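You operate a simulated robot arm through the tools that you are given. There is no shell and no other tool.

Carry out the task below with a simulated robot arm. There is one attempt and no reset: what you move stays moved.

## Task
Put three spaced dots of glue on the blue barrel's ring.
Fine: on the glue turntable, the glue stand knob to 120 and then 240; air valve closed and barrel back afterwards.

Only the result counts: the job must be done as asked and must still hold three seconds after the hand-in. Knocking over, shifting, dropping, spilling or breaking anything else fails it.

## Robot
A 6-joint arm with a fingered hand, fixed in place. Base frame: the origin is on the floor under the middle of its stand, x ahead of it, y to its left, z up. Readings come in m, degrees, newtons and seconds.
With the tool pointing down near the work surface it reaches from about 0.34 to 0.76 m from the base axis. Its first joint turns from -166.0 to 166.0 degrees. Payload 4 kg.
The tool frame sits at the grasp point between the pads (the TCP): z along the fingers, y along the line on which they close. The tips reach 0.026 m beyond it. The gripper opens to 0.148 m; its body begins 0.073 m behind the TCP. The gripper is a hand of 3 fingers: y runs from the thumb to the fingers, the wrist lies at [0, 0, -0.239] in the tool frame, and closing takes about 1.5 s.
Orientation is that of the tool frame in the base frame, as a unit quaternion [x, y, z, w]. With the fingers straight down and closing along the base's y, the tool's x points along the base's -x, its y along +y and its z along -z.

## Interface
- The arm moves only by the tool servo_tool. Its argument "commands" is a list that holds one entry, the list of rows, each a list of 7 numbers: the gripper command, from -1 (fully open) to 1 (shut), values between in proportion, then the shift along the tool's x, y, z in units of 40 mm (1.0 is 40 mm), then the turn, a rotation vector about the tool's x, y, z in units of 4 degrees (1.0 is 4 degrees). In form: [[[claw, tx, ty, tz, ax, ay, az], ...]]. A call has 1 to 20 rows; each row shifts and turns the commanded pose from where the row before left it, along the tool's axes as they then stand. A call with a number of a shift or a turn outside -1 to 1 is refused whole. Rows are played at 5 a second. More than 0.05 m and 8.6 degrees between two rows, or a gripper value outside its range, and nothing of the call is played. Where a pose cannot be reached the arm comes as near as it can. A force on the tool above 40 N (or 10 N above the force at the start of the call, whichever is more), or a blocked arm, ends the call early, and 0.2 s more pass. The fingers move at their own pace (about 0.153 m/s each) and stop on an object; they squeeze with about 27 N. The grip force told is the motor's: it shows also when the fingers shut on nothing. Time passes only in rows, and 0.2 s behind the last, so rows that do not move let the fingers close. It gives the time, the measured TCP pose, the force on the tool (base axes), the opening and the grip force at its end, in the units of the frame above (readings bear some noise), with the torque about the TCP (base axes, N m) and any sound that the robot's microphone picked up.
- Cameras (640 x 400 px; columns grow to the right, rows downward): "scene" is fixed at [0.3981, -0.502, 1.4576]; the picture's right is [0.96, -0.28, 0.00], its down [-0.11, -0.40, -0.91] and it looks along [0.25, 0.87, -0.42] (base axes); focal length 310 px, centre (320, 200). "wrist" rides on the gripper at [0.068, -0.039, -0.09] in the tool frame; the picture's right is [0.50, 0.87, 0.00], its down [-0.66, 0.38, -0.65] and it looks along [-0.57, 0.33, 0.76] (tool axes); focal length 222 px, centre (320, 200). There is no depth. A picture from a camera that has moved, and an enlarged one, comes with that camera's place and axes in the base frame and with its lens.
- camera(camera): a new picture of that camera. No time passes.
- slide_trunk(by): slides the trunk up (or, below 0, down) by that many m; the arm rides with it, the base frame stays. It gives what a move gives, with no picture.
- grasp_type(shape): the hand has 3 fingers and takes this shape, open, in about a second: jaw (thumb against the fingers, like two jaws); tri (thumb and two fingers); tip (a fingertip pinch); poke (one finger out to press); point (the index stretched); flat (the hand flat); cup (the hand cupped); fist (a fist). The gripper value then closes the fingers along that shape, each until it touches; the sizes above hold for jaw. It gives what a move gives, with no picture.
- close_up(camera, box): a new picture of the part [left, top, right, bottom] of that camera's present view, enlarged. No time passes.
- sign_off(): hands the job in; it is judged then, once.

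Places have to be worked out from the pictures, the camera data and where the tool is seen. Open the gripper and draw the arm clear of the work before you hand the job in, unless the task says otherwise.

The tools are called after ">>>" as name(argument=value, ...) on one line, values as JSON. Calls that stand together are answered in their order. servo_tool: Moves the arm, as the interface text tells. Its arguments: {"type":"object","properties":{"commands":{"type":"array","items":{"type":"array","items":{"type":"array","items":{"type":"number"}}}}},"required":["commands"]} The other tools are called the same way: slide_trunk (by) moves the trunk up or down; grasp_type (shape) gives the hand a shape; camera (camera) takes a picture; close_up (camera, box) takes an enlarged picture of a part of a camera's view; sign_off () hands the job in.

At the start:

```text
clock: 0.0
tool_pos: [0.2433, 0.3049, 1.3779]
tcp_rot: [0.0, 1.0, -0.001, -0.001]
contact_force: [-1.2, -0.9, 0.4]
ft_torque: [0.01, 0.02, -0.04]
width: 0.1478
finger_force: 0.1
shape: jaw
trunk travel left (down, up): [-0.525, 0.065]
```

scene: 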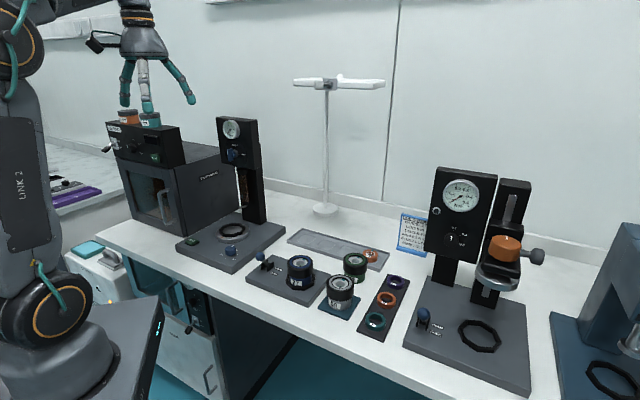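
wrist: 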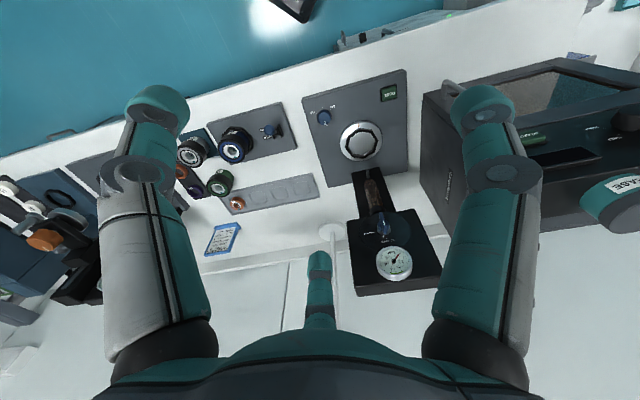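

The first pictures show a bench with a glue stand (turntable, gauge, knob), a holder with a blue-banded barrel, and other stations. I look closer at each part before moving.

>>> close_up(camera="scene", box=[160, 100, 320, 200])

>>> close_up(camera="scene", box=[160, 190, 320, 290])

>>> close_up(camera="scene", box=[280, 230, 440, 340])

>>> close_up(camera="scene", box=[380, 150, 560, 280])

>>> close_up(camera="scene", box=[390, 260, 640, 400])

>>> close_up(camera="scene", box=[90, 100, 250, 220])

>>> close_up(camera="scene", box=[385, 200, 445, 260])

>>> close_up(camera="wrist", box=[160, 60, 440, 300])

```text
4.00 times, centred on (240, 150) of scene
camera zoom: at [0.3981, -0.502, 1.4576], right [0.96, -0.28, 0.0], down [-0.11, -0.4, -0.91], along [0.25, 0.87, -0.42], focal length 1238 px, centre (640, 400)
```

zoom: 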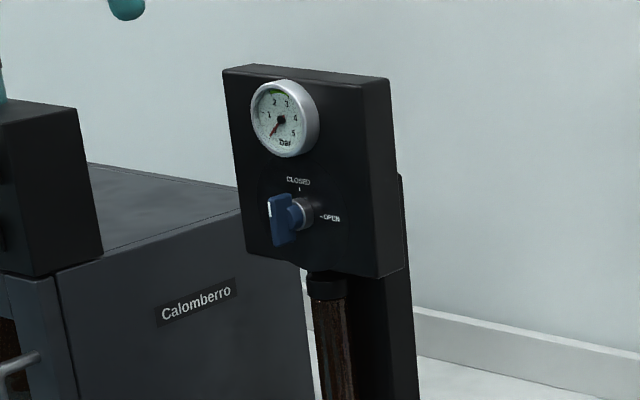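

```text
4.00 times, centred on (240, 240) of scene
camera zoom: at [0.3981, -0.502, 1.4576], right [0.96, -0.28, 0.0], down [-0.11, -0.4, -0.91], along [0.25, 0.87, -0.42], focal length 1238 px, centre (640, 40)
```

zoom: 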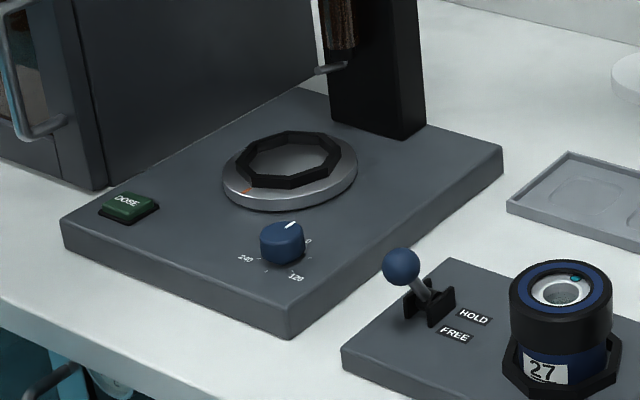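

```text
3.64 times, centred on (360, 285) of scene
camera zoom: at [0.3981, -0.502, 1.4576], right [0.96, -0.28, 0.0], down [-0.11, -0.4, -0.91], along [0.25, 0.87, -0.42], focal length 1126 px, centre (174, -109)
```

zoom: 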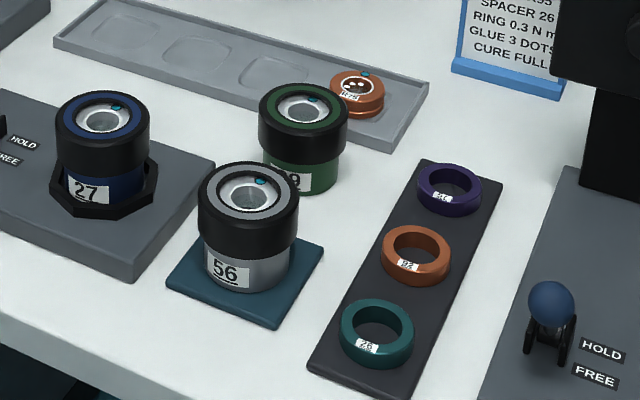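

```text
3.08 times, centred on (470, 215) of scene
camera zoom: at [0.3981, -0.502, 1.4576], right [0.96, -0.28, 0.0], down [-0.11, -0.4, -0.91], along [0.25, 0.87, -0.42], focal length 952 px, centre (-142, 154)
```

zoom: 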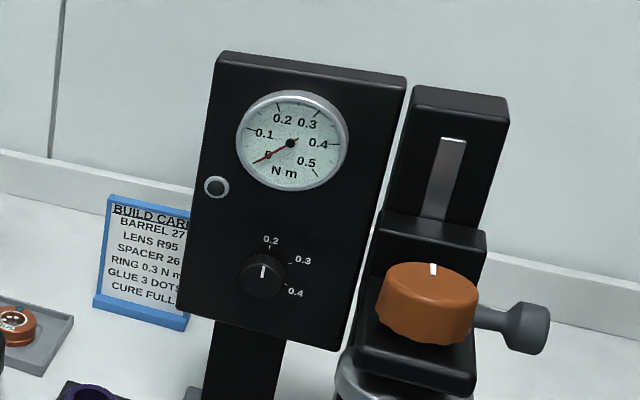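

```text
2.56 times, centred on (515, 330) of scene
camera zoom: at [0.3981, -0.502, 1.4576], right [0.96, -0.28, 0.0], down [-0.11, -0.4, -0.91], along [0.25, 0.87, -0.42], focal length 792 px, centre (-179, -133)
```

zoom: 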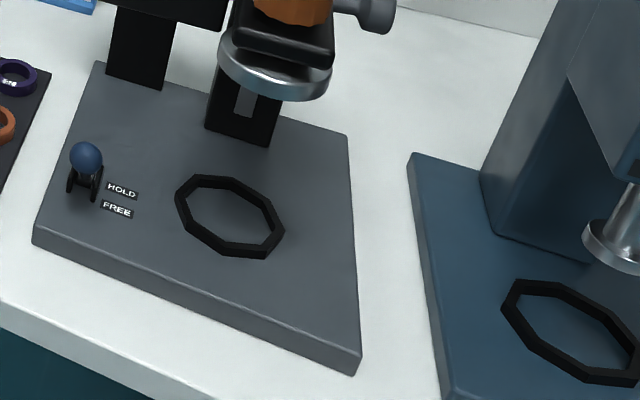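

```text
3.33 times, centred on (170, 160) of scene
camera zoom: at [0.3981, -0.502, 1.4576], right [0.96, -0.28, 0.0], down [-0.11, -0.4, -0.91], along [0.25, 0.87, -0.42], focal length 1032 px, centre (820, 333)
```

zoom: 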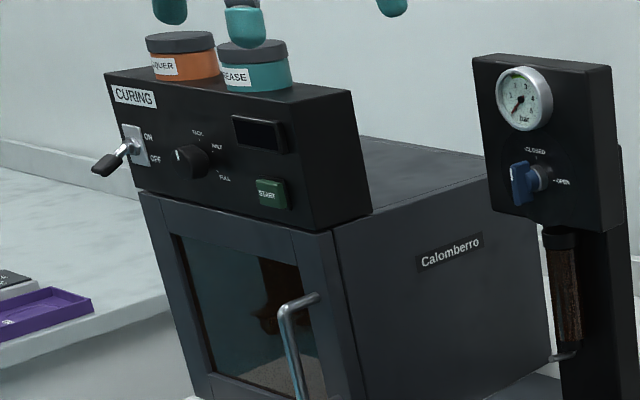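

```text
6.67 times, centred on (415, 230) of scene
camera zoom: at [0.3981, -0.502, 1.4576], right [0.96, -0.28, 0.0], down [-0.11, -0.4, -0.91], along [0.25, 0.87, -0.42], focal length 2063 px, centre (-313, 0)
```

zoom: 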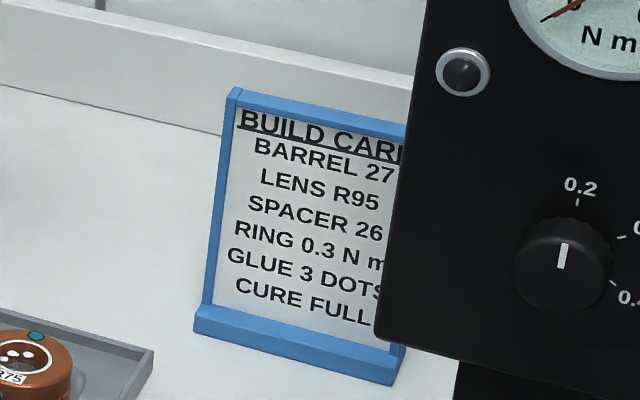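

```text
1.67 times, centred on (300, 180) of wrist
camera zoom: at [0.1756, 0.2637, 1.469], right [-0.5, 0.87, 0.0], down [0.66, 0.38, 0.65], along [0.57, 0.33, -0.76], focal length 370 px, centre (353, 233)
```

zoom: 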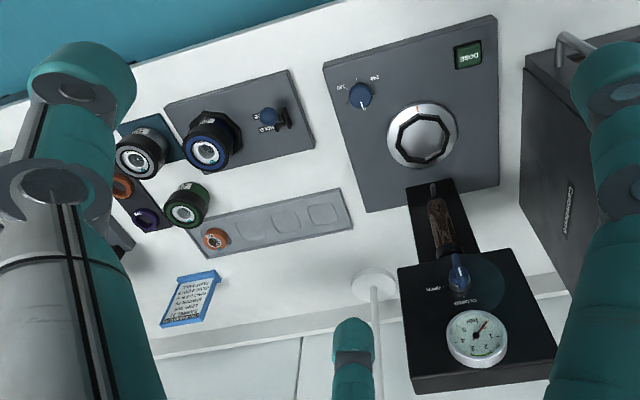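

The scene shows the glue stand with its turntable at about (0.36, 0.50, 0.89) and the blue barrel 27 in the hold nest at about (0.54, 0.21, 0.93). I zoom in further on the lever, knob, valve and needle to read their states.

>>> close_up(camera="scene", box=[246, 240, 326, 300])

>>> close_up(camera="scene", box=[210, 225, 260, 265])

>>> close_up(camera="scene", box=[210, 110, 270, 170])

>>> close_up(camera="scene", box=[200, 160, 290, 250])

>>> close_up(camera="wrist", box=[180, 90, 300, 190])

>>> close_up(camera="wrist", box=[290, 70, 430, 200])

>>> close_up(camera="wrist", box=[330, 160, 450, 300])

```text
6.67 times, centred on (286, 270) of scene
camera zoom: at [0.3981, -0.502, 1.4576], right [0.96, -0.28, 0.0], down [-0.11, -0.4, -0.91], along [0.25, 0.87, -0.42], focal length 2063 px, centre (547, -267)
```

zoom: 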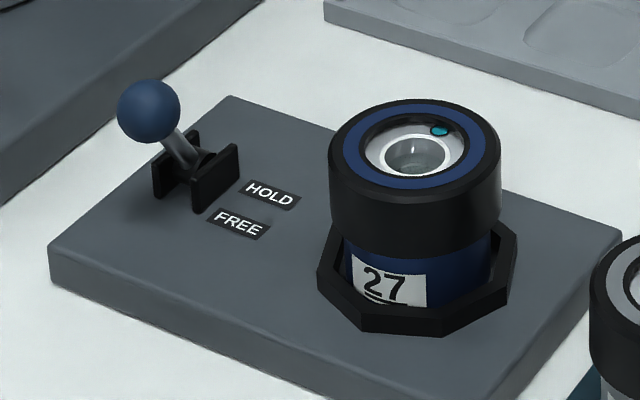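

```text
10.00 times, centred on (235, 245) of scene
camera zoom: at [0.3981, -0.502, 1.4576], right [0.96, -0.28, 0.0], down [-0.11, -0.4, -0.91], along [0.25, 0.87, -0.42], focal length 3095 px, centre (1170, -250)
```

zoom: 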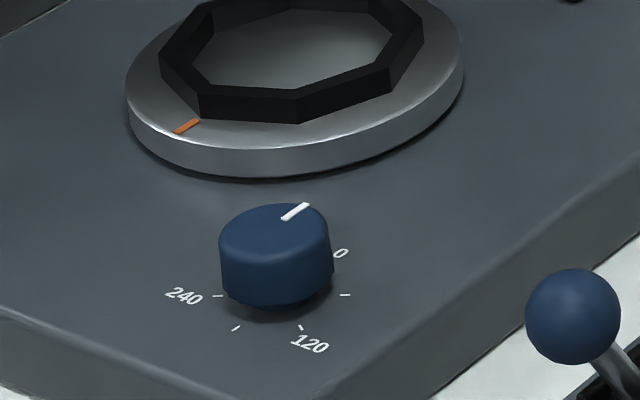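

```text
6.67 times, centred on (240, 140) of scene
camera zoom: at [0.3981, -0.502, 1.4576], right [0.96, -0.28, 0.0], down [-0.11, -0.4, -0.91], along [0.25, 0.87, -0.42], focal length 2063 px, centre (853, 600)
```

zoom: 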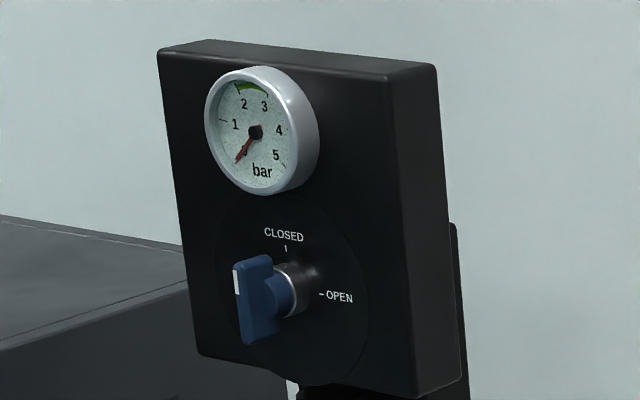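

```text
4.44 times, centred on (245, 205) of scene
camera zoom: at [0.3981, -0.502, 1.4576], right [0.96, -0.28, 0.0], down [-0.11, -0.4, -0.91], along [0.25, 0.87, -0.42], focal length 1376 px, centre (653, 178)
```

zoom: 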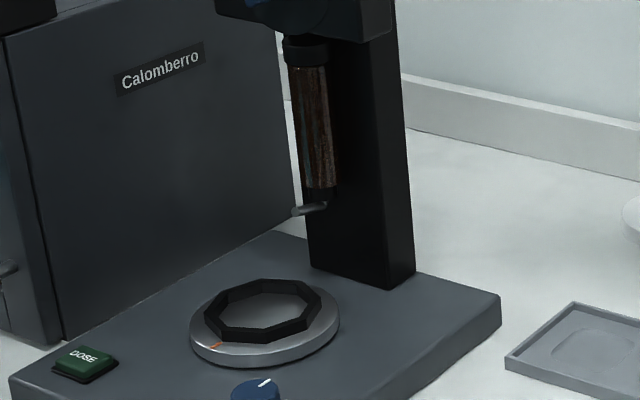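

```text
4.00 times, centred on (240, 140) of wrist
camera zoom: at [0.1756, 0.2637, 1.469], right [-0.5, 0.87, 0.0], down [0.66, 0.38, 0.65], along [0.57, 0.33, -0.76], focal length 888 px, centre (640, 440)
```

zoom: 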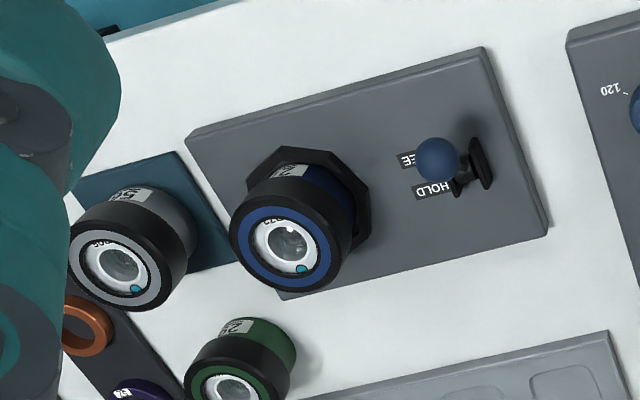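

```text
3.08 times, centred on (360, 135) of wrist
camera zoom: at [0.1756, 0.2637, 1.469], right [-0.5, 0.87, 0.0], down [0.66, 0.38, 0.65], along [0.57, 0.33, -0.76], focal length 684 px, centre (197, 400)
```

zoom: 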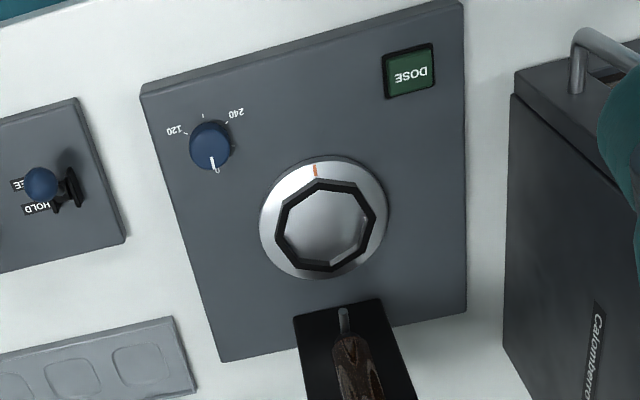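

```text
2.86 times, centred on (390, 230) of wrist
camera zoom: at [0.1756, 0.2637, 1.469], right [-0.5, 0.87, 0.0], down [0.66, 0.38, 0.65], along [0.57, 0.33, -0.76], focal length 635 px, centre (120, 114)
```

zoom: 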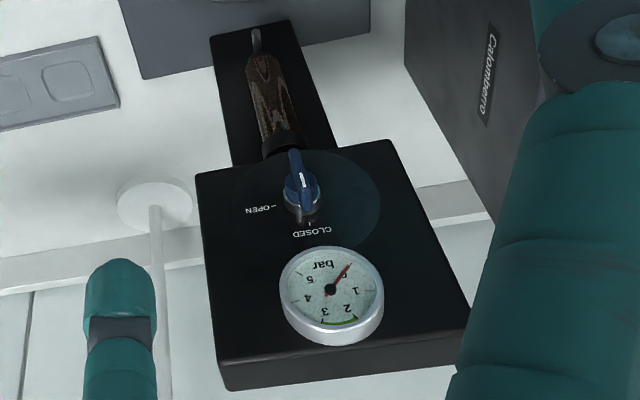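

The lever ball triangulates to about (0.44, 0.27, 0.93), leaning to the front towards FREE. The valve is at CLOSED and the knob at 0. I turn the hand to line up with the bench, which lies at 45°, and bring the wrist camera nearer.

>>> servo_tool(commands=[[[-1, 0, 0, 0, 0, 0, -1], [-1, 0, 0, 0, 0, 0, -1], [-1, 0, 0, 0, 0, 0, -1], [-1, 0, 0, 0, 0, 0, -1], [-1, 0, 0, 0, 0, 0, -1], [-1, 0, 0, 0, 0, 0, -1], [-1, 0, 0, 0, 0, 0, -1], [-1, 0, 0, 0, 0, 0, -1], [-1, 0, 0, 0, 0, 0, -1], [-1, 0, 0, 0, 0, 0, -1], [-1, 0, 0, 0, 0, 0, -1], [-1, 0, 0, 0, 0, 0, -0.25]]])

```text
clock: 2.6
tool_pos: [0.2425, 0.3028, 1.3777]
tcp_rot: [-0.383, 0.924, 0.0, 0.001]
contact_force: [0.0, 0.8, 0.7]
ft_torque: [0.0, 0.0, 0.02]
width: 0.1479
finger_force: 0.0
shape: jaw
trunk travel left (down, up): [-0.525, 0.065]
```

The turn came out right: tool x now points towards the robot and tool y to the left along the bench. I move right and down to look at the lever and the barrel.

>>> servo_tool(commands=[[[-1, 0, -0.75, 0.8, 0, 0, 0], [-1, 0, -0.75, 0.8, 0, 0, 0], [-1, 0, -0.75, 0.8, 0, 0, 0], [-1, 0, -0.75, 0.8, 0, 0, 0], [-1, 0, -0.75, 0.8, 0, 0, 0], [-1, 0, -0.75, 0.8, 0, 0, 0], [-1, 0, -0.75, 0.8, 0, 0, 0], [-1, 0, -0.75, 0.8, 0, 0, 0], [-1, 0, -0.75, 0.8, 0, 0, 0], [-1, 0, -0.75, 0.8, 0, 0, 0]]])

>>> camera(camera="wrist")

>>> camera(camera="scene")

```text
clock: 4.8
tool_pos: [0.4554, 0.0917, 1.0582]
tcp_rot: [-0.383, 0.924, 0.0, 0.0]
contact_force: [-0.2, -1.2, 0.7]
ft_torque: [-0.01, 0.02, 0.0]
width: 0.1479
finger_force: 0.0
shape: jaw
trunk travel left (down, up): [-0.525, 0.065]
```

```text
taken
camera wrist: at [0.4349, 0.015, 1.1487], right [-0.97, 0.26, 0.0], down [0.2, 0.73, 0.65], along [0.17, 0.63, -0.76], focal length 222 px, centre (320, 200)
```

wrist: 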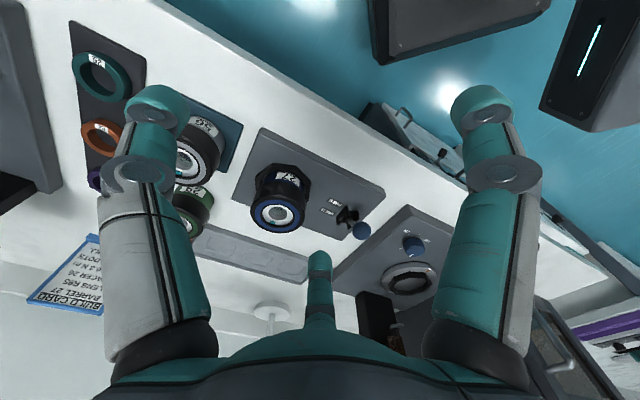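

```text
taken
```

scene: 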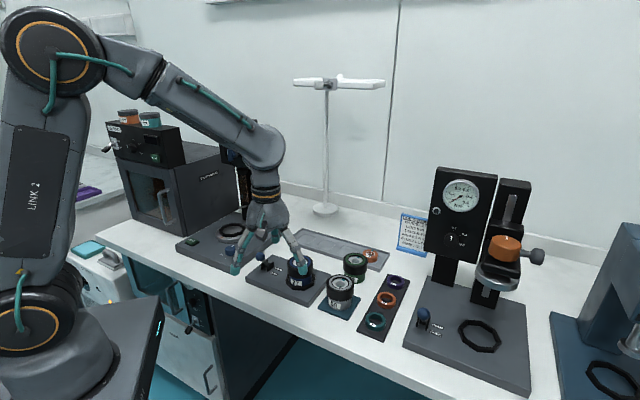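

The wrist view shows the lever, the barrel and the stand well. I take enlarged pictures of those before going on.

>>> close_up(camera="wrist", box=[230, 120, 400, 250])

>>> close_up(camera="wrist", box=[330, 200, 460, 350])

>>> close_up(camera="scene", box=[210, 180, 330, 290])

```text
3.08 times, centred on (315, 185) of wrist
camera zoom: at [0.4349, 0.015, 1.1487], right [-0.97, 0.26, 0.0], down [0.2, 0.73, 0.65], along [0.17, 0.63, -0.76], focal length 684 px, centre (335, 246)
```

zoom: 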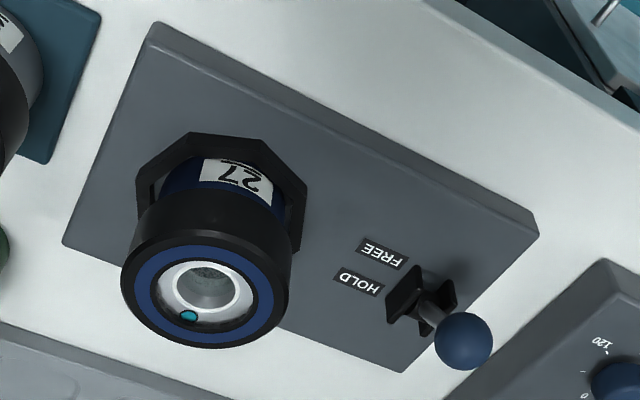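

```text
2.67 times, centred on (395, 275) of wrist
camera zoom: at [0.4349, 0.015, 1.1487], right [-0.97, 0.26, 0.0], down [0.2, 0.73, 0.65], along [0.17, 0.63, -0.76], focal length 592 px, centre (120, 0)
```

zoom: 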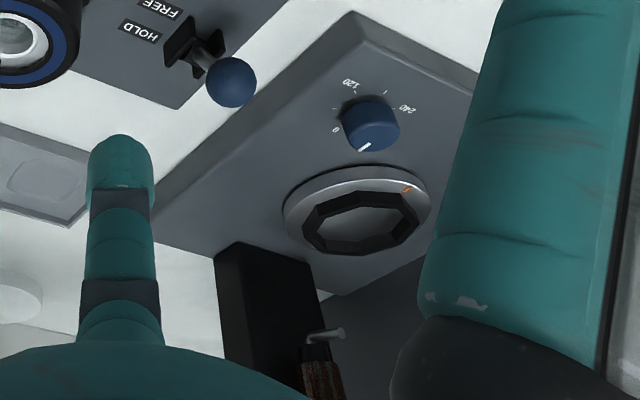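

```text
3.64 times, centred on (270, 235) of scene
camera zoom: at [0.3981, -0.502, 1.4576], right [0.96, -0.28, 0.0], down [-0.11, -0.4, -0.91], along [0.25, 0.87, -0.42], focal length 1126 px, centre (502, 73)
```

zoom: 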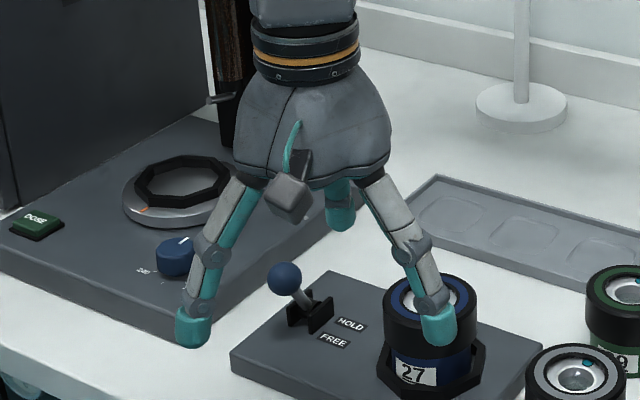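

The new view confirms that the lever leans to FREE (ball at d≈0.50, pivot about 0.525), so the barrel is loose. I test the hand's closing in free air to learn where the fingers go.

>>> servo_tool(commands=[[[0, 0, 0, 0, 0, 0, 0], [0, 0, 0, 0, 0, 0, 0], [0, 0, 0, 0, 0, 0, 0], [0, 0, 0, 0, 0, 0, 0], [0, 0, 0, 0, 0, 0, 0]]])

>>> camera(camera="wrist")

>>> close_up(camera="scene", box=[210, 180, 330, 290])

```text
clock: 6.0
tool_pos: [0.4547, 0.0919, 1.0586]
tcp_rot: [-0.383, 0.924, 0.0, 0.0]
contact_force: [-0.4, -0.5, 1.0]
ft_torque: [0.01, 0.0, -0.03]
width: 0.0746
finger_force: 0.0
shape: jaw
trunk travel left (down, up): [-0.525, 0.065]
```

```text
taken
camera wrist: at [0.4345, 0.0154, 1.1491], right [-0.97, 0.26, 0.0], down [0.2, 0.73, 0.65], along [0.17, 0.63, -0.76], focal length 222 px, centre (320, 200)
```

wrist: 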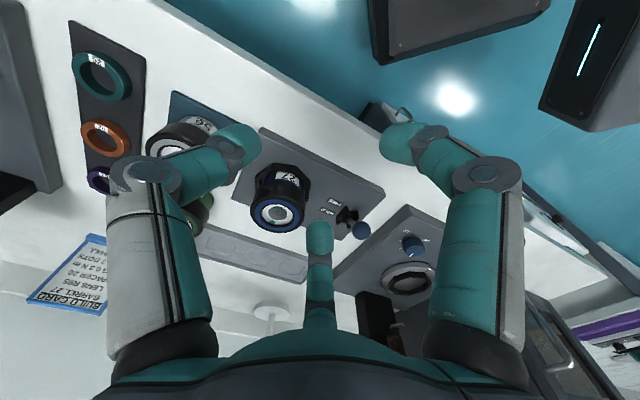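

```text
3.64 times, centred on (270, 235) of scene
camera zoom: at [0.3981, -0.502, 1.4576], right [0.96, -0.28, 0.0], down [-0.11, -0.4, -0.91], along [0.25, 0.87, -0.42], focal length 1126 px, centre (502, 73)
```

zoom: 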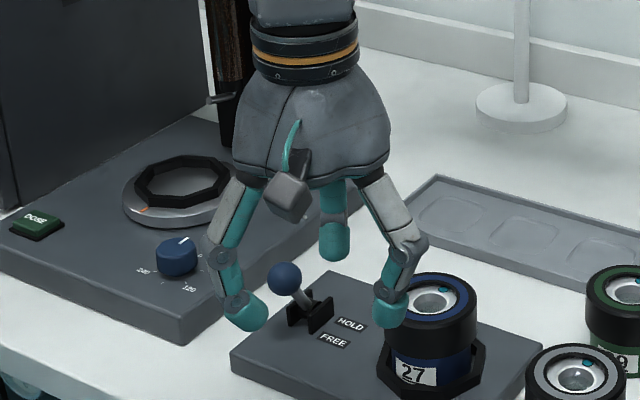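

Closing brings the three fingers in like a tripod around the TCP, with an inscribed circle of about 0.075 m at command 0. I try the "tri" and "tip" shapes in free air to see which grips suit the barrel and the knobs.

>>> grasp_type(shape="tri")

>>> camera(camera="wrist")

>>> grasp_type(shape="tip")

>>> camera(camera="wrist")

>>> grasp_type(shape="poke")

>>> camera(camera="wrist")

>>> grasp_type(shape="point")

>>> camera(camera="wrist")

>>> grasp_type(shape="jaw")

>>> camera(camera="wrist")

```text
clock: 6.9
tool_pos: [0.4552, 0.092, 1.0589]
tcp_rot: [-0.383, 0.924, 0.0, 0.0]
contact_force: [-0.3, 0.0, -0.3]
ft_torque: [0.0, -0.05, -0.01]
width: 0.1479
finger_force: 0.1
shape: tri
trunk travel left (down, up): [-0.525, 0.065]
```

```text
taken
camera wrist: at [0.4345, 0.0154, 1.1491], right [-0.97, 0.26, 0.0], down [0.2, 0.73, 0.65], along [0.17, 0.63, -0.76], focal length 222 px, centre (320, 200)
```

wrist: 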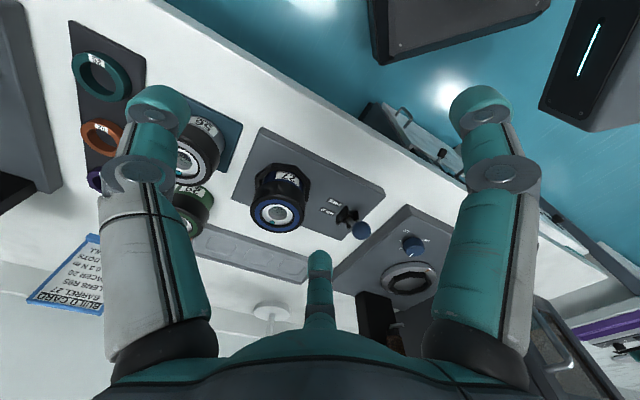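

```text
clock: 7.8
tool_pos: [0.4537, 0.0915, 1.0583]
tcp_rot: [-0.382, 0.924, 0.0, 0.0]
contact_force: [-0.3, 0.0, -0.5]
ft_torque: [-0.01, -0.04, 0.04]
width: 0.1478
finger_force: 0.0
shape: tip
trunk travel left (down, up): [-0.525, 0.065]
```

```text
taken
camera wrist: at [0.4345, 0.0154, 1.1491], right [-0.97, 0.26, 0.0], down [0.2, 0.73, 0.65], along [0.17, 0.63, -0.76], focal length 222 px, centre (320, 200)
```

wrist: 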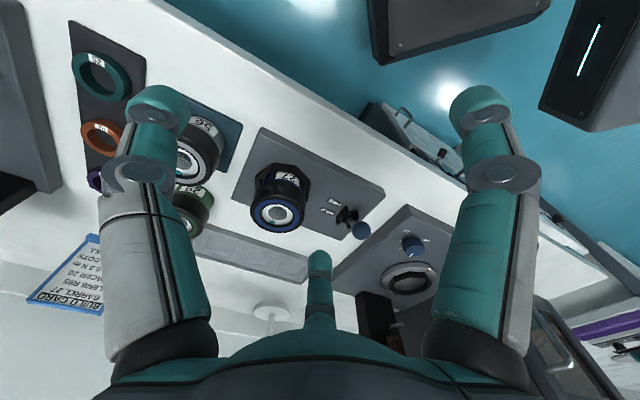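

```text
clock: 8.7
tool_pos: [0.4555, 0.0909, 1.0585]
tcp_rot: [-0.383, 0.924, 0.0, -0.001]
contact_force: [-1.0, -1.4, -0.9]
ft_torque: [0.01, 0.01, 0.0]
width: 0.0
finger_force: 0.1
shape: poke
trunk travel left (down, up): [-0.525, 0.065]
```

```text
taken
camera wrist: at [0.4345, 0.0154, 1.1491], right [-0.97, 0.26, 0.0], down [0.2, 0.73, 0.65], along [0.17, 0.63, -0.76], focal length 222 px, centre (320, 200)
```

wrist: 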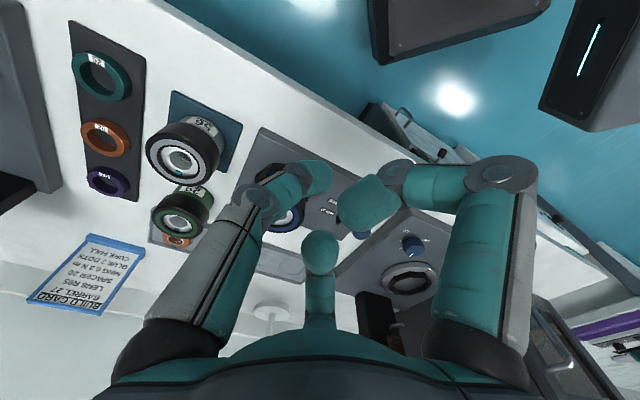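

```text
clock: 9.6
tool_pos: [0.454, 0.0911, 1.0587]
tcp_rot: [-0.383, 0.924, 0.0, 0.0]
contact_force: [-0.3, 0.8, 0.9]
ft_torque: [-0.03, -0.01, 0.01]
width: 0.1422
finger_force: 0.1
shape: point
trunk travel left (down, up): [-0.525, 0.065]
```

```text
taken
camera wrist: at [0.4345, 0.0154, 1.1491], right [-0.97, 0.26, 0.0], down [0.2, 0.73, 0.65], along [0.17, 0.63, -0.76], focal length 222 px, centre (320, 200)
```

wrist: 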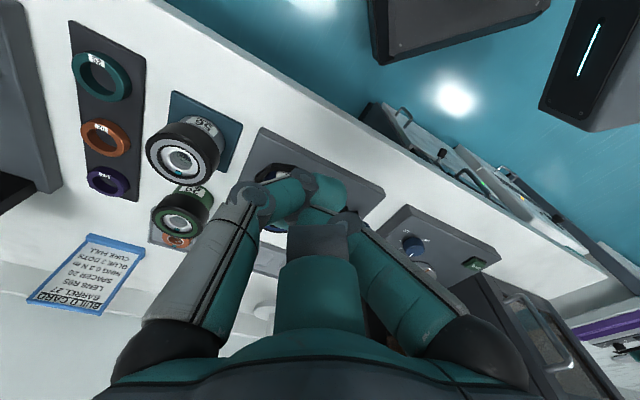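

```text
clock: 10.5
tool_pos: [0.4554, 0.0906, 1.0586]
tcp_rot: [-0.383, 0.924, -0.001, 0.0]
contact_force: [0.1, 0.5, -0.5]
ft_torque: [0.02, 0.0, 0.01]
width: 0.1479
finger_force: 0.0
shape: jaw
trunk travel left (down, up): [-0.525, 0.065]
```

```text
taken
camera wrist: at [0.4345, 0.0154, 1.1491], right [-0.97, 0.26, 0.0], down [0.2, 0.73, 0.65], along [0.17, 0.63, -0.76], focal length 222 px, centre (320, 200)
```

wrist: 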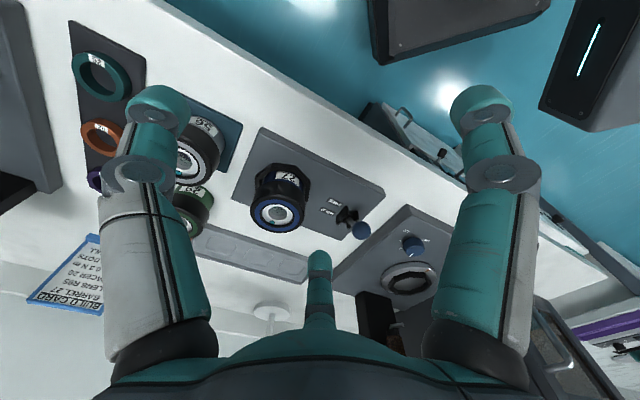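

"jaw", "tri" and "tip" all open as the same tripod. I now move left in front of the glue stand and tilt the hand 45° so that the wrist camera looks at the panel, the needle and the turntable.

>>> servo_tool(commands=[[[-1, -0.106, 0.922, -0.441, 0, 0, 0], [-1, -0.106, 0.922, -0.441, 0, 0, 0], [-1, -0.106, 0.922, -0.441, 0, 0, 0], [-1, -0.106, 0.922, -0.441, 0, 0, 0], [-1, -0.106, 0.922, -0.441, 0, 0, 0], [-1, -0.106, 0.922, -0.441, 0, 0, 0], [-1, -0.106, 0.922, -0.441, 0, 0, 0], [-1, -0.106, 0.922, -0.441, 0, 0, 0], [-1, 0, 0, 0, 0, -1, 0], [-1, 0, 0, 0, 0, -1, 0], [-1, 0, 0, 0, 0, -1, 0], [-1, 0, 0, 0, 0, -1, 0], [-1, 0, 0, 0, 0, -1, 0], [-1, 0, 0, 0, 0, -1, 0], [-1, 0, 0, 0, 0, -1, 0], [-1, 0, 0, 0, 0, -1, 0], [-1, 0, 0, 0, 0, -1, 0], [-1, 0, 0, 0, 0, -1, 0], [-1, 0, 0, 0, 0, -1, 0], [-1, 0, 0, 0, 0, -0.25, 0]]])

>>> camera(camera="wrist")

>>> camera(camera="scene")

```text
clock: 14.7
tool_pos: [0.2699, 0.3243, 1.2]
tcp_rot: [-0.353, 0.854, 0.147, 0.354]
contact_force: [0.1, 0.2, 0.1]
ft_torque: [0.01, 0.0, -0.02]
width: 0.1477
finger_force: 0.0
shape: jaw
trunk travel left (down, up): [-0.525, 0.065]
```

```text
taken
camera wrist: at [0.2187, 0.217, 1.2158], right [-0.86, 0.36, -0.35], down [-0.27, 0.27, 0.93], along [0.43, 0.89, -0.13], focal length 222 px, centre (320, 200)
```

wrist: 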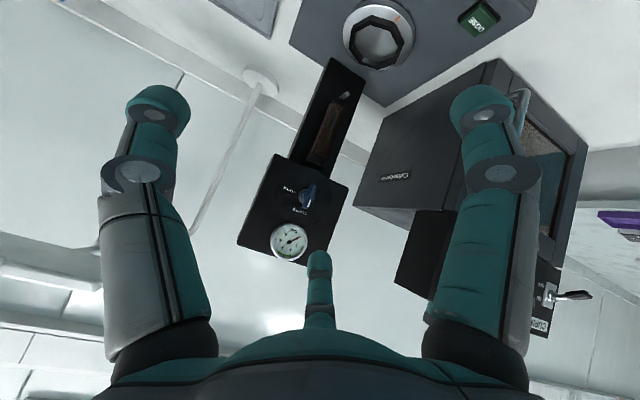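

```text
taken
```

scene: 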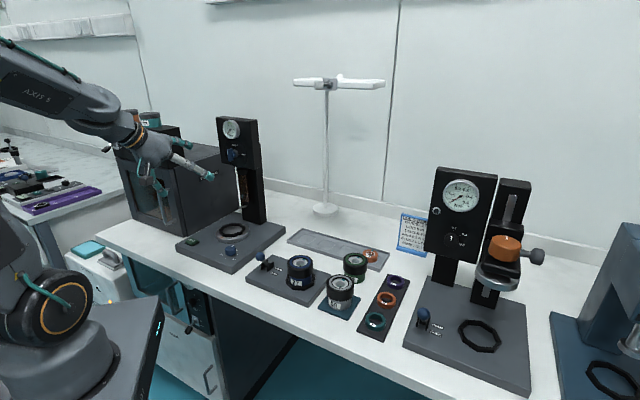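

The hand is in front of the stand, tilted 45°. I enlarge the valve, needle and turntable from here to measure them.

>>> close_up(camera="wrist", box=[230, 140, 360, 270])

>>> close_up(camera="wrist", box=[290, 0, 450, 160])

>>> close_up(camera="wrist", box=[400, 0, 520, 80])

>>> close_up(camera="scene", box=[215, 120, 255, 160])

```text
3.08 times, centred on (295, 205) of wrist
camera zoom: at [0.2187, 0.217, 1.2158], right [-0.86, 0.36, -0.35], down [-0.27, 0.27, 0.93], along [0.43, 0.89, -0.13], focal length 684 px, centre (397, 185)
```

zoom: 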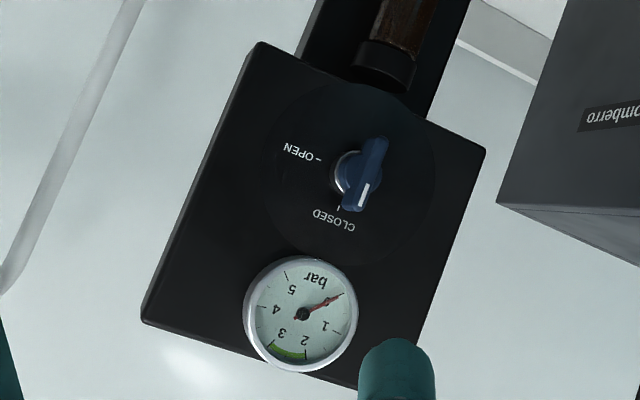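

```text
2.50 times, centred on (370, 80) of wrist
camera zoom: at [0.2187, 0.217, 1.2158], right [-0.86, 0.36, -0.35], down [-0.27, 0.27, 0.93], along [0.43, 0.89, -0.13], focal length 555 px, centre (195, 500)
```

zoom: 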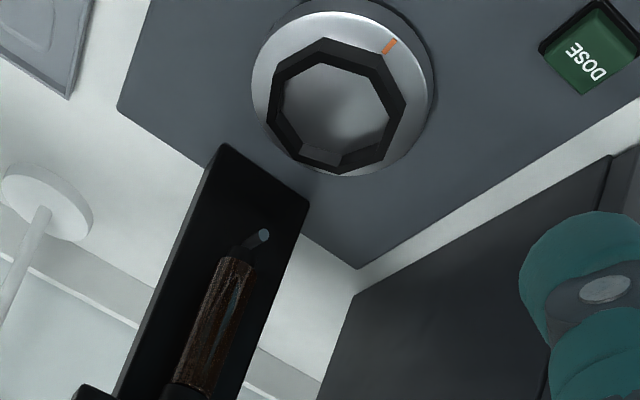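

```text
5.00 times, centred on (460, 40) of wrist
camera zoom: at [0.2187, 0.217, 1.2158], right [-0.86, 0.36, -0.35], down [-0.27, 0.27, 0.93], along [0.43, 0.89, -0.13], focal length 1111 px, centre (-380, 1000)
```

zoom: 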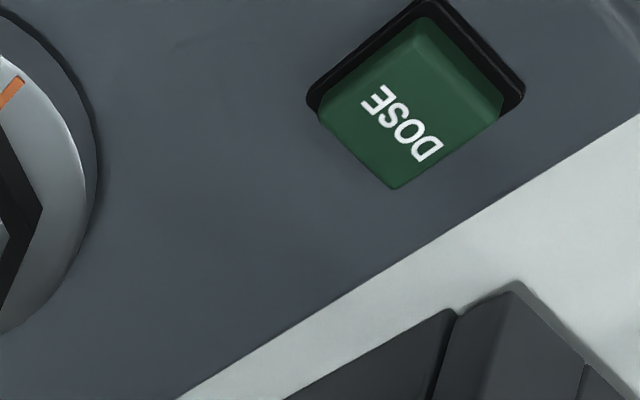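

```text
10.00 times, centred on (235, 140) of scene
camera zoom: at [0.3981, -0.502, 1.4576], right [0.96, -0.28, 0.0], down [-0.11, -0.4, -0.91], along [0.25, 0.87, -0.42], focal length 3095 px, centre (1170, 800)
```

zoom: 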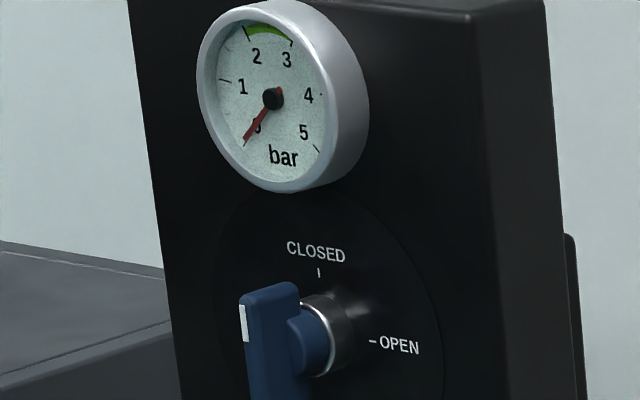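

Two-view measurement puts the valve axis at r≈-0.0975, z≈1.167 on a panel face at d≈0.667, where r is along the bench and d is depth. The paddle sits at d≈0.636–0.651 and stands vertical at CLOSED. I move in front of it and level the hand towards the panel, still well clear.

>>> servo_tool(commands=[[[-1, -0.395, 0.492, 0.783, 0, 0, 0], [-1, -0.395, 0.492, 0.783, 0, 0, 0], [-1, -0.395, 0.492, 0.783, 0, 0, 0], [-1, 0, 0, 0, 0, -1, 0], [-1, 0, 0, 0, 0, -1, 0], [-1, 0, 0, 0, 0, -1, 0], [-1, 0, 0, 0, 0, -1, 0], [-1, 0, 0, 0, 0, -1, 0], [-1, 0, 0, 0, 0, -1, 0], [-1, 0, 0, 0, 0, -1, 0], [-1, 0, 0, 0, 0, -1, 0], [-1, 0, 0, 0, 0, -1, 0], [-1, 0, 0, 0, 0, -1, 0], [-1, 0, 0, 0, 0, -1, 0], [-1, 0, 0, 0, 0, -0.25, 0]]])

>>> camera(camera="wrist")

>>> camera(camera="scene")

```text
clock: 17.9
tool_pos: [0.2648, 0.4522, 1.1944]
tcp_rot: [-0.269, 0.656, 0.268, 0.652]
contact_force: [0.5, -0.6, -1.0]
ft_torque: [0.0, -0.03, 0.0]
width: 0.148
finger_force: 0.1
shape: jaw
out of reach, approached as far as the arm can: row 13, 14, 15
trunk travel left (down, up): [-0.525, 0.065]
```

```text
taken
camera wrist: at [0.2273, 0.3601, 1.1271], right [-0.61, 0.61, -0.5], down [-0.73, -0.19, 0.66], along [0.31, 0.77, 0.56], focal length 222 px, centre (320, 200)
```

wrist: 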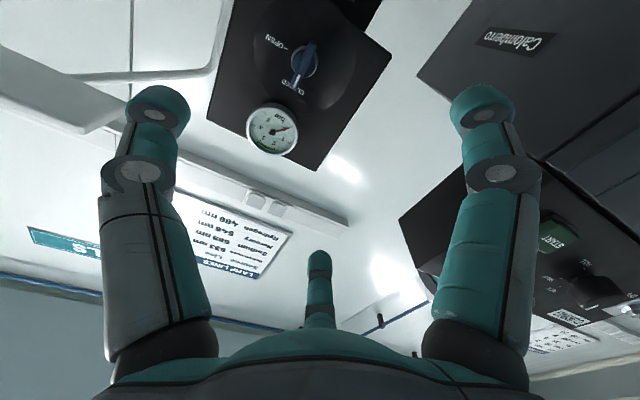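

```text
taken
```

scene: 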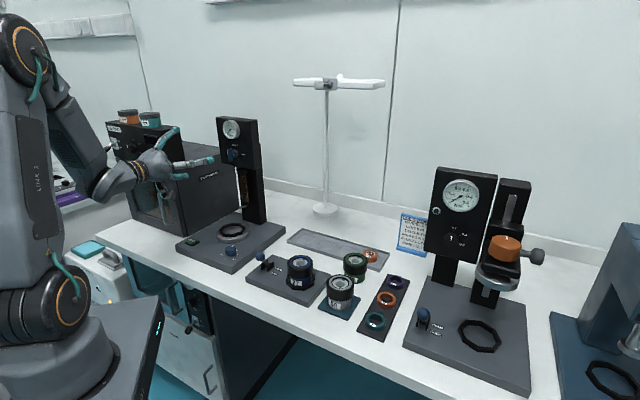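

The arm could not quite reach the level pose with the trunk this high: rows 13–15 fell short. I tilt back somewhat and raise the hand, then lower the trunk so that the forearm comes in flatter.

>>> servo_tool(commands=[[[-1, 0, 0, 0, 0, 1, 0], [-1, 0, 0, 0, 0, 1, 0], [-1, 0, 0, 0, 0, 1, 0], [-1, 0, 0, 0, 0, 1, 0], [-1, 0, 0, 0, 0, 1, 0], [-1, 0, 0, 0, 0, 1, 0], [-1, 0, 0, 0, 0, 1, 0], [-1, 0, 0, 0, 0, 1, 0], [-1, 0, 0, 0, 0, 1, 0], [-1, 0, 0, 0, 0, 1, 0], [-1, 0, 0, 0, 0, 1, 0], [-1, 0, 0, 0, 0, 0.25, 0]]])

```text
clock: 20.5
tool_pos: [0.2653, 0.4529, 1.1951]
tcp_rot: [-0.353, 0.854, 0.146, 0.353]
contact_force: [-0.3, -0.5, 0.4]
ft_torque: [-0.01, -0.01, 0.0]
width: 0.1478
finger_force: 0.1
shape: jaw
trunk travel left (down, up): [-0.525, 0.065]
```

The pose resumed from the reached point. I raise the hand 0.2 m and then lower the trunk 0.3 m.

>>> servo_tool(commands=[[[-1, -0.707, 0, -0.707, 0, 0, 0], [-1, -0.707, 0, -0.707, 0, 0, 0], [-1, -0.707, 0, -0.707, 0, 0, 0], [-1, -0.707, 0, -0.707, 0, 0, 0], [-1, -0.707, 0, -0.707, 0, 0, 0]]])

>>> slide_trunk(by=-0.2)

>>> camera(camera="scene")

```text
clock: 21.7
tool_pos: [0.2631, 0.4501, 1.395]
tcp_rot: [-0.354, 0.854, 0.146, 0.353]
contact_force: [0.1, 0.0, 0.9]
ft_torque: [0.03, 0.01, 0.02]
width: 0.1479
finger_force: 0.0
shape: jaw
trunk travel left (down, up): [-0.525, 0.065]
```

```text
clock: 23.9
tool_pos: [0.264, 0.4499, 1.1947]
tcp_rot: [-0.354, 0.854, 0.146, 0.353]
contact_force: [0.7, 0.8, -0.3]
ft_torque: [0.02, -0.02, -0.02]
width: 0.1477
finger_force: 0.0
shape: jaw
trunk travel left (down, up): [-0.325, 0.265]
```

```text
taken
```

scene: 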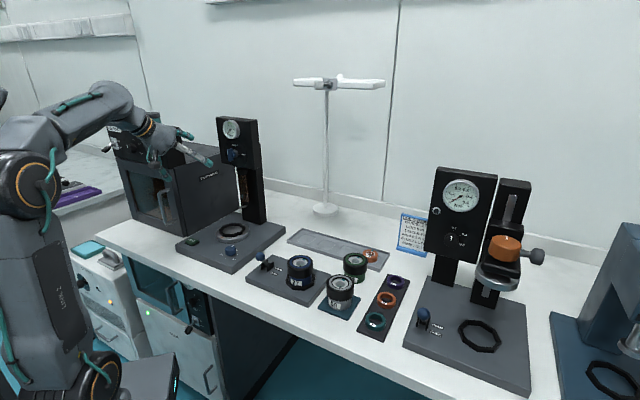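

The trunk is 0.2 m lower with the hand again in front of the panel. I level the hand once more and check that the pose is reached.

>>> servo_tool(commands=[[[-1, 0, 0, 0, 0, -1, 0], [-1, 0, 0, 0, 0, -1, 0], [-1, 0, 0, 0, 0, -1, 0], [-1, 0, 0, 0, 0, -1, 0], [-1, 0, 0, 0, 0, -1, 0], [-1, 0, 0, 0, 0, -1, 0], [-1, 0, 0, 0, 0, -1, 0], [-1, 0, 0, 0, 0, -1, 0], [-1, 0, 0, 0, 0, -1, 0], [-1, 0, 0, 0, 0, -1, 0], [-1, 0, 0, 0, 0, -1, 0], [-1, 0, 0, 0, 0, -0.25, 0]]])

```text
clock: 26.5
tool_pos: [0.2638, 0.4515, 1.1961]
tcp_rot: [-0.271, 0.653, 0.271, 0.654]
contact_force: [-0.7, -0.1, 0.4]
ft_torque: [-0.02, -0.03, 0.01]
width: 0.1481
finger_force: 0.0
shape: jaw
trunk travel left (down, up): [-0.325, 0.265]
```

The level pose is reached now. I line up with the valve axis and start turning the hand about its axis so that the thumb comes to the bottom.

>>> servo_tool(commands=[[[-1, 0.3625, -0.44, 0, 0, 0, 0], [-1, 0.3625, -0.44, 0, 0, 0, 0], [-1, 0, 0, 0, 0, 0, 1], [-1, 0, 0, 0, 0, 0, 1], [-1, 0, 0, 0, 0, 0, 1], [-1, 0, 0, 0, 0, 0, 1], [-1, 0, 0, 0, 0, 0, 1], [-1, 0, 0, 0, 0, 0, 1], [-1, 0, 0, 0, 0, 0, 1], [-1, 0, 0, 0, 0, 0, 1], [-1, 0, 0, 0, 0, 0, 1], [-1, 0, 0, 0, 0, 0, 1], [-1, 0, 0, 0, 0, 0, 1], [-1, 0, 0, 0, 0, 0, 1], [-1, 0, 0, 0, 0, 0, 1], [-1, 0, 0, 0, 0, 0, 1], [-1, 0, 0, 0, 0, 0, 1], [-1, 0, 0, 0, 0, 0, 1], [-1, 0, 0, 0, 0, 0, 1], [-1, 0, 0, 0, 0, 0, 1]]])

>>> servo_tool(commands=[[[-1, 0, 0, 0, 0, 0, 1], [-1, 0, 0, 0, 0, 0, 1], [-1, 0, 0, 0, 0, 0, 1], [-1, 0, 0, 0, 0, 0, 1], [-1, 0, 0, 0, 0, 0, 0.5], [-1, 0, 0, 0, 0, 0, 0]]])

>>> camera(camera="wrist")

>>> close_up(camera="scene", box=[130, 90, 290, 200])

```text
clock: 30.7
tool_pos: [0.2873, 0.4267, 1.1659]
tcp_rot: [0.165, 0.688, 0.603, 0.369]
contact_force: [0.5, 0.3, -0.5]
ft_torque: [0.03, 0.04, -0.01]
width: 0.148
finger_force: 0.0
shape: jaw
trunk travel left (down, up): [-0.325, 0.265]
```

```text
clock: 32.1
tool_pos: [0.2884, 0.4262, 1.1645]
tcp_rot: [0.271, 0.653, 0.654, 0.271]
contact_force: [-0.4, -0.3, 0.3]
ft_torque: [0.0, -0.05, -0.01]
width: 0.148
finger_force: 0.1
shape: jaw
trunk travel left (down, up): [-0.325, 0.265]
```

```text
taken
camera wrist: at [0.1765, 0.4093, 1.127], right [-0.35, 0.35, 0.87], down [0.0, -0.93, 0.38], along [0.94, 0.13, 0.33], focal length 222 px, centre (320, 200)
```

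wrist: 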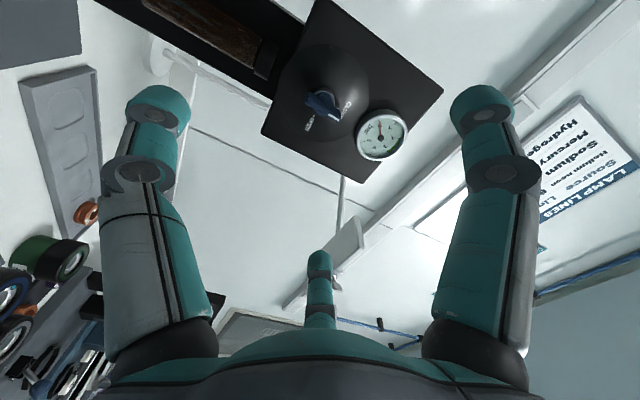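

```text
3.64 times, centred on (210, 145) of scene
camera zoom: at [0.3981, -0.502, 1.4576], right [0.96, -0.28, 0.0], down [-0.11, -0.4, -0.91], along [0.25, 0.87, -0.42], focal length 1126 px, centre (720, 400)
```

zoom: 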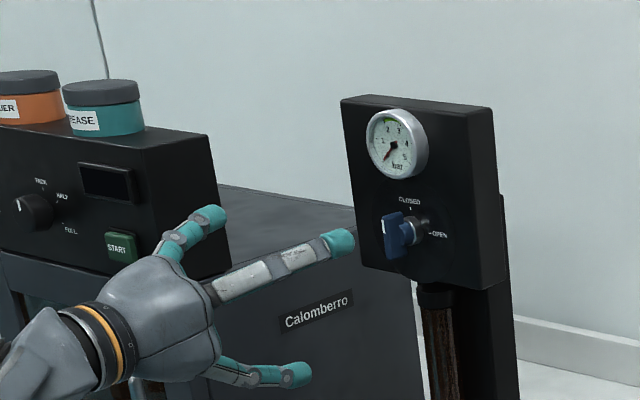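

The hand has the thumb at the bottom and is aimed at the valve. I enlarge the wrist view to check that the valve lies on the tool axis, which should appear near column 320.

>>> close_up(camera="wrist", box=[260, 40, 420, 160])

```text
3.33 times, centred on (340, 100) of wrist
camera zoom: at [0.1765, 0.4093, 1.127], right [-0.35, 0.35, 0.87], down [0.0, -0.93, 0.38], along [0.94, 0.13, 0.33], focal length 740 px, centre (253, 533)
```

zoom: 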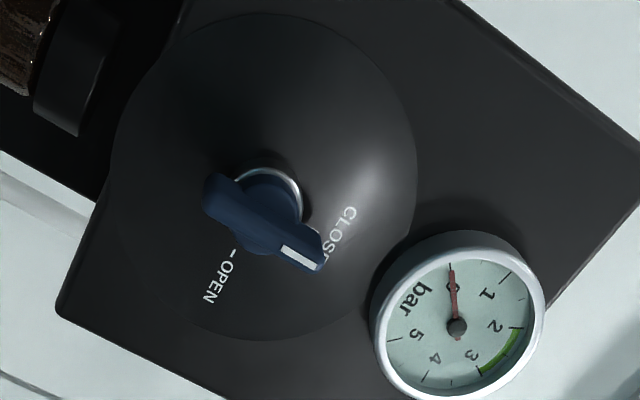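

The close-up puts the valve axis at about r=-0.100, z=1.168, a few millimetres off my aim. I correct for that, preshape the fingers to about 0.09 m and advance to just short of the paddle.

>>> servo_tool(commands=[[[-0.2, 0.065, 0.0875, 0, 0, 0, 0], [-0.2, 0, 0, 0, 0, 0, 0], [-0.2, 0, 0, 0.75, 0, 0, 0], [-0.2, 0, 0, 0.75, 0, 0, 0], [-0.2, 0, 0, 0.75, 0, 0, 0], [-0.2, 0, 0, 0, 0, 0, 0]]])

>>> camera(camera="wrist")

>>> close_up(camera="wrist", box=[220, 80, 420, 240])

>>> close_up(camera="scene", box=[180, 100, 280, 190])

```text
clock: 33.5
tool_pos: [0.3509, 0.4934, 1.1702]
tcp_rot: [0.271, 0.653, 0.654, 0.27]
contact_force: [-0.4, 0.9, -0.3]
ft_torque: [-0.01, 0.02, -0.01]
width: 0.0894
finger_force: 0.0
shape: jaw
trunk travel left (down, up): [-0.325, 0.265]
```

```text
taken
camera wrist: at [0.2392, 0.4761, 1.131], right [-0.35, 0.35, 0.87], down [0.0, -0.93, 0.38], along [0.94, 0.13, 0.33], focal length 222 px, centre (320, 200)
```

wrist: 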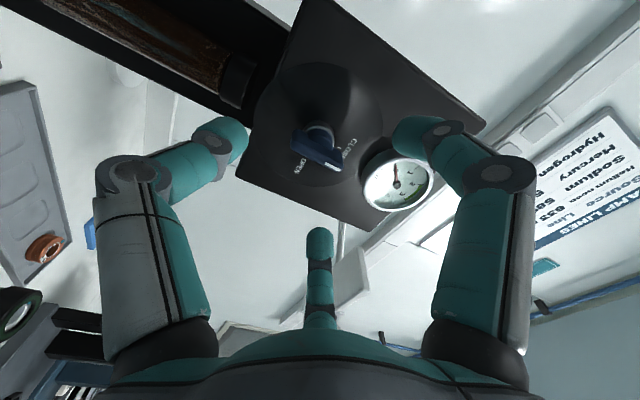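

```text
2.50 times, centred on (320, 160) of wrist
camera zoom: at [0.2392, 0.4761, 1.131], right [-0.35, 0.35, 0.87], down [0.0, -0.93, 0.38], along [0.94, 0.13, 0.33], focal length 555 px, centre (320, 300)
```

zoom: 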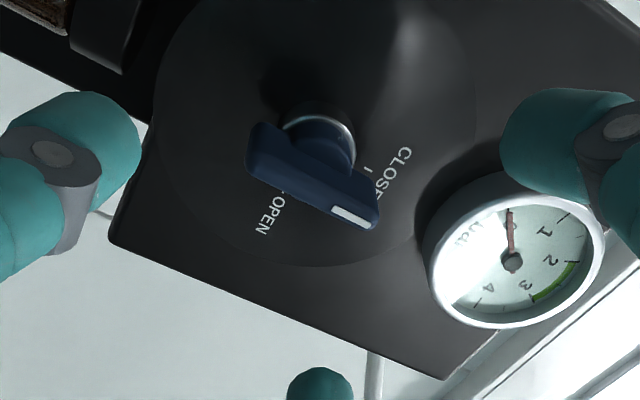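

```text
4.44 times, centred on (230, 145) of scene
camera zoom: at [0.3981, -0.502, 1.4576], right [0.96, -0.28, 0.0], down [-0.11, -0.4, -0.91], along [0.25, 0.87, -0.42], focal length 1376 px, centre (720, 444)
```

zoom: 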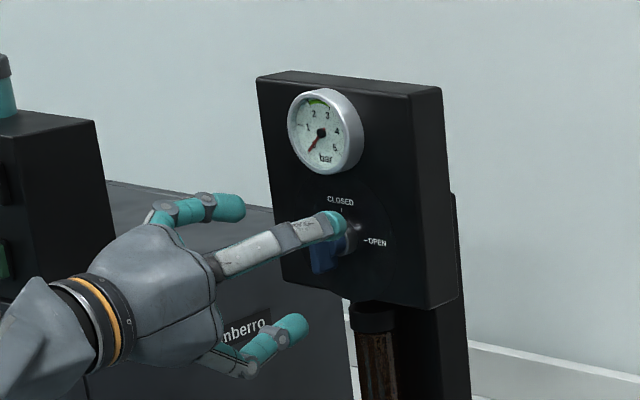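

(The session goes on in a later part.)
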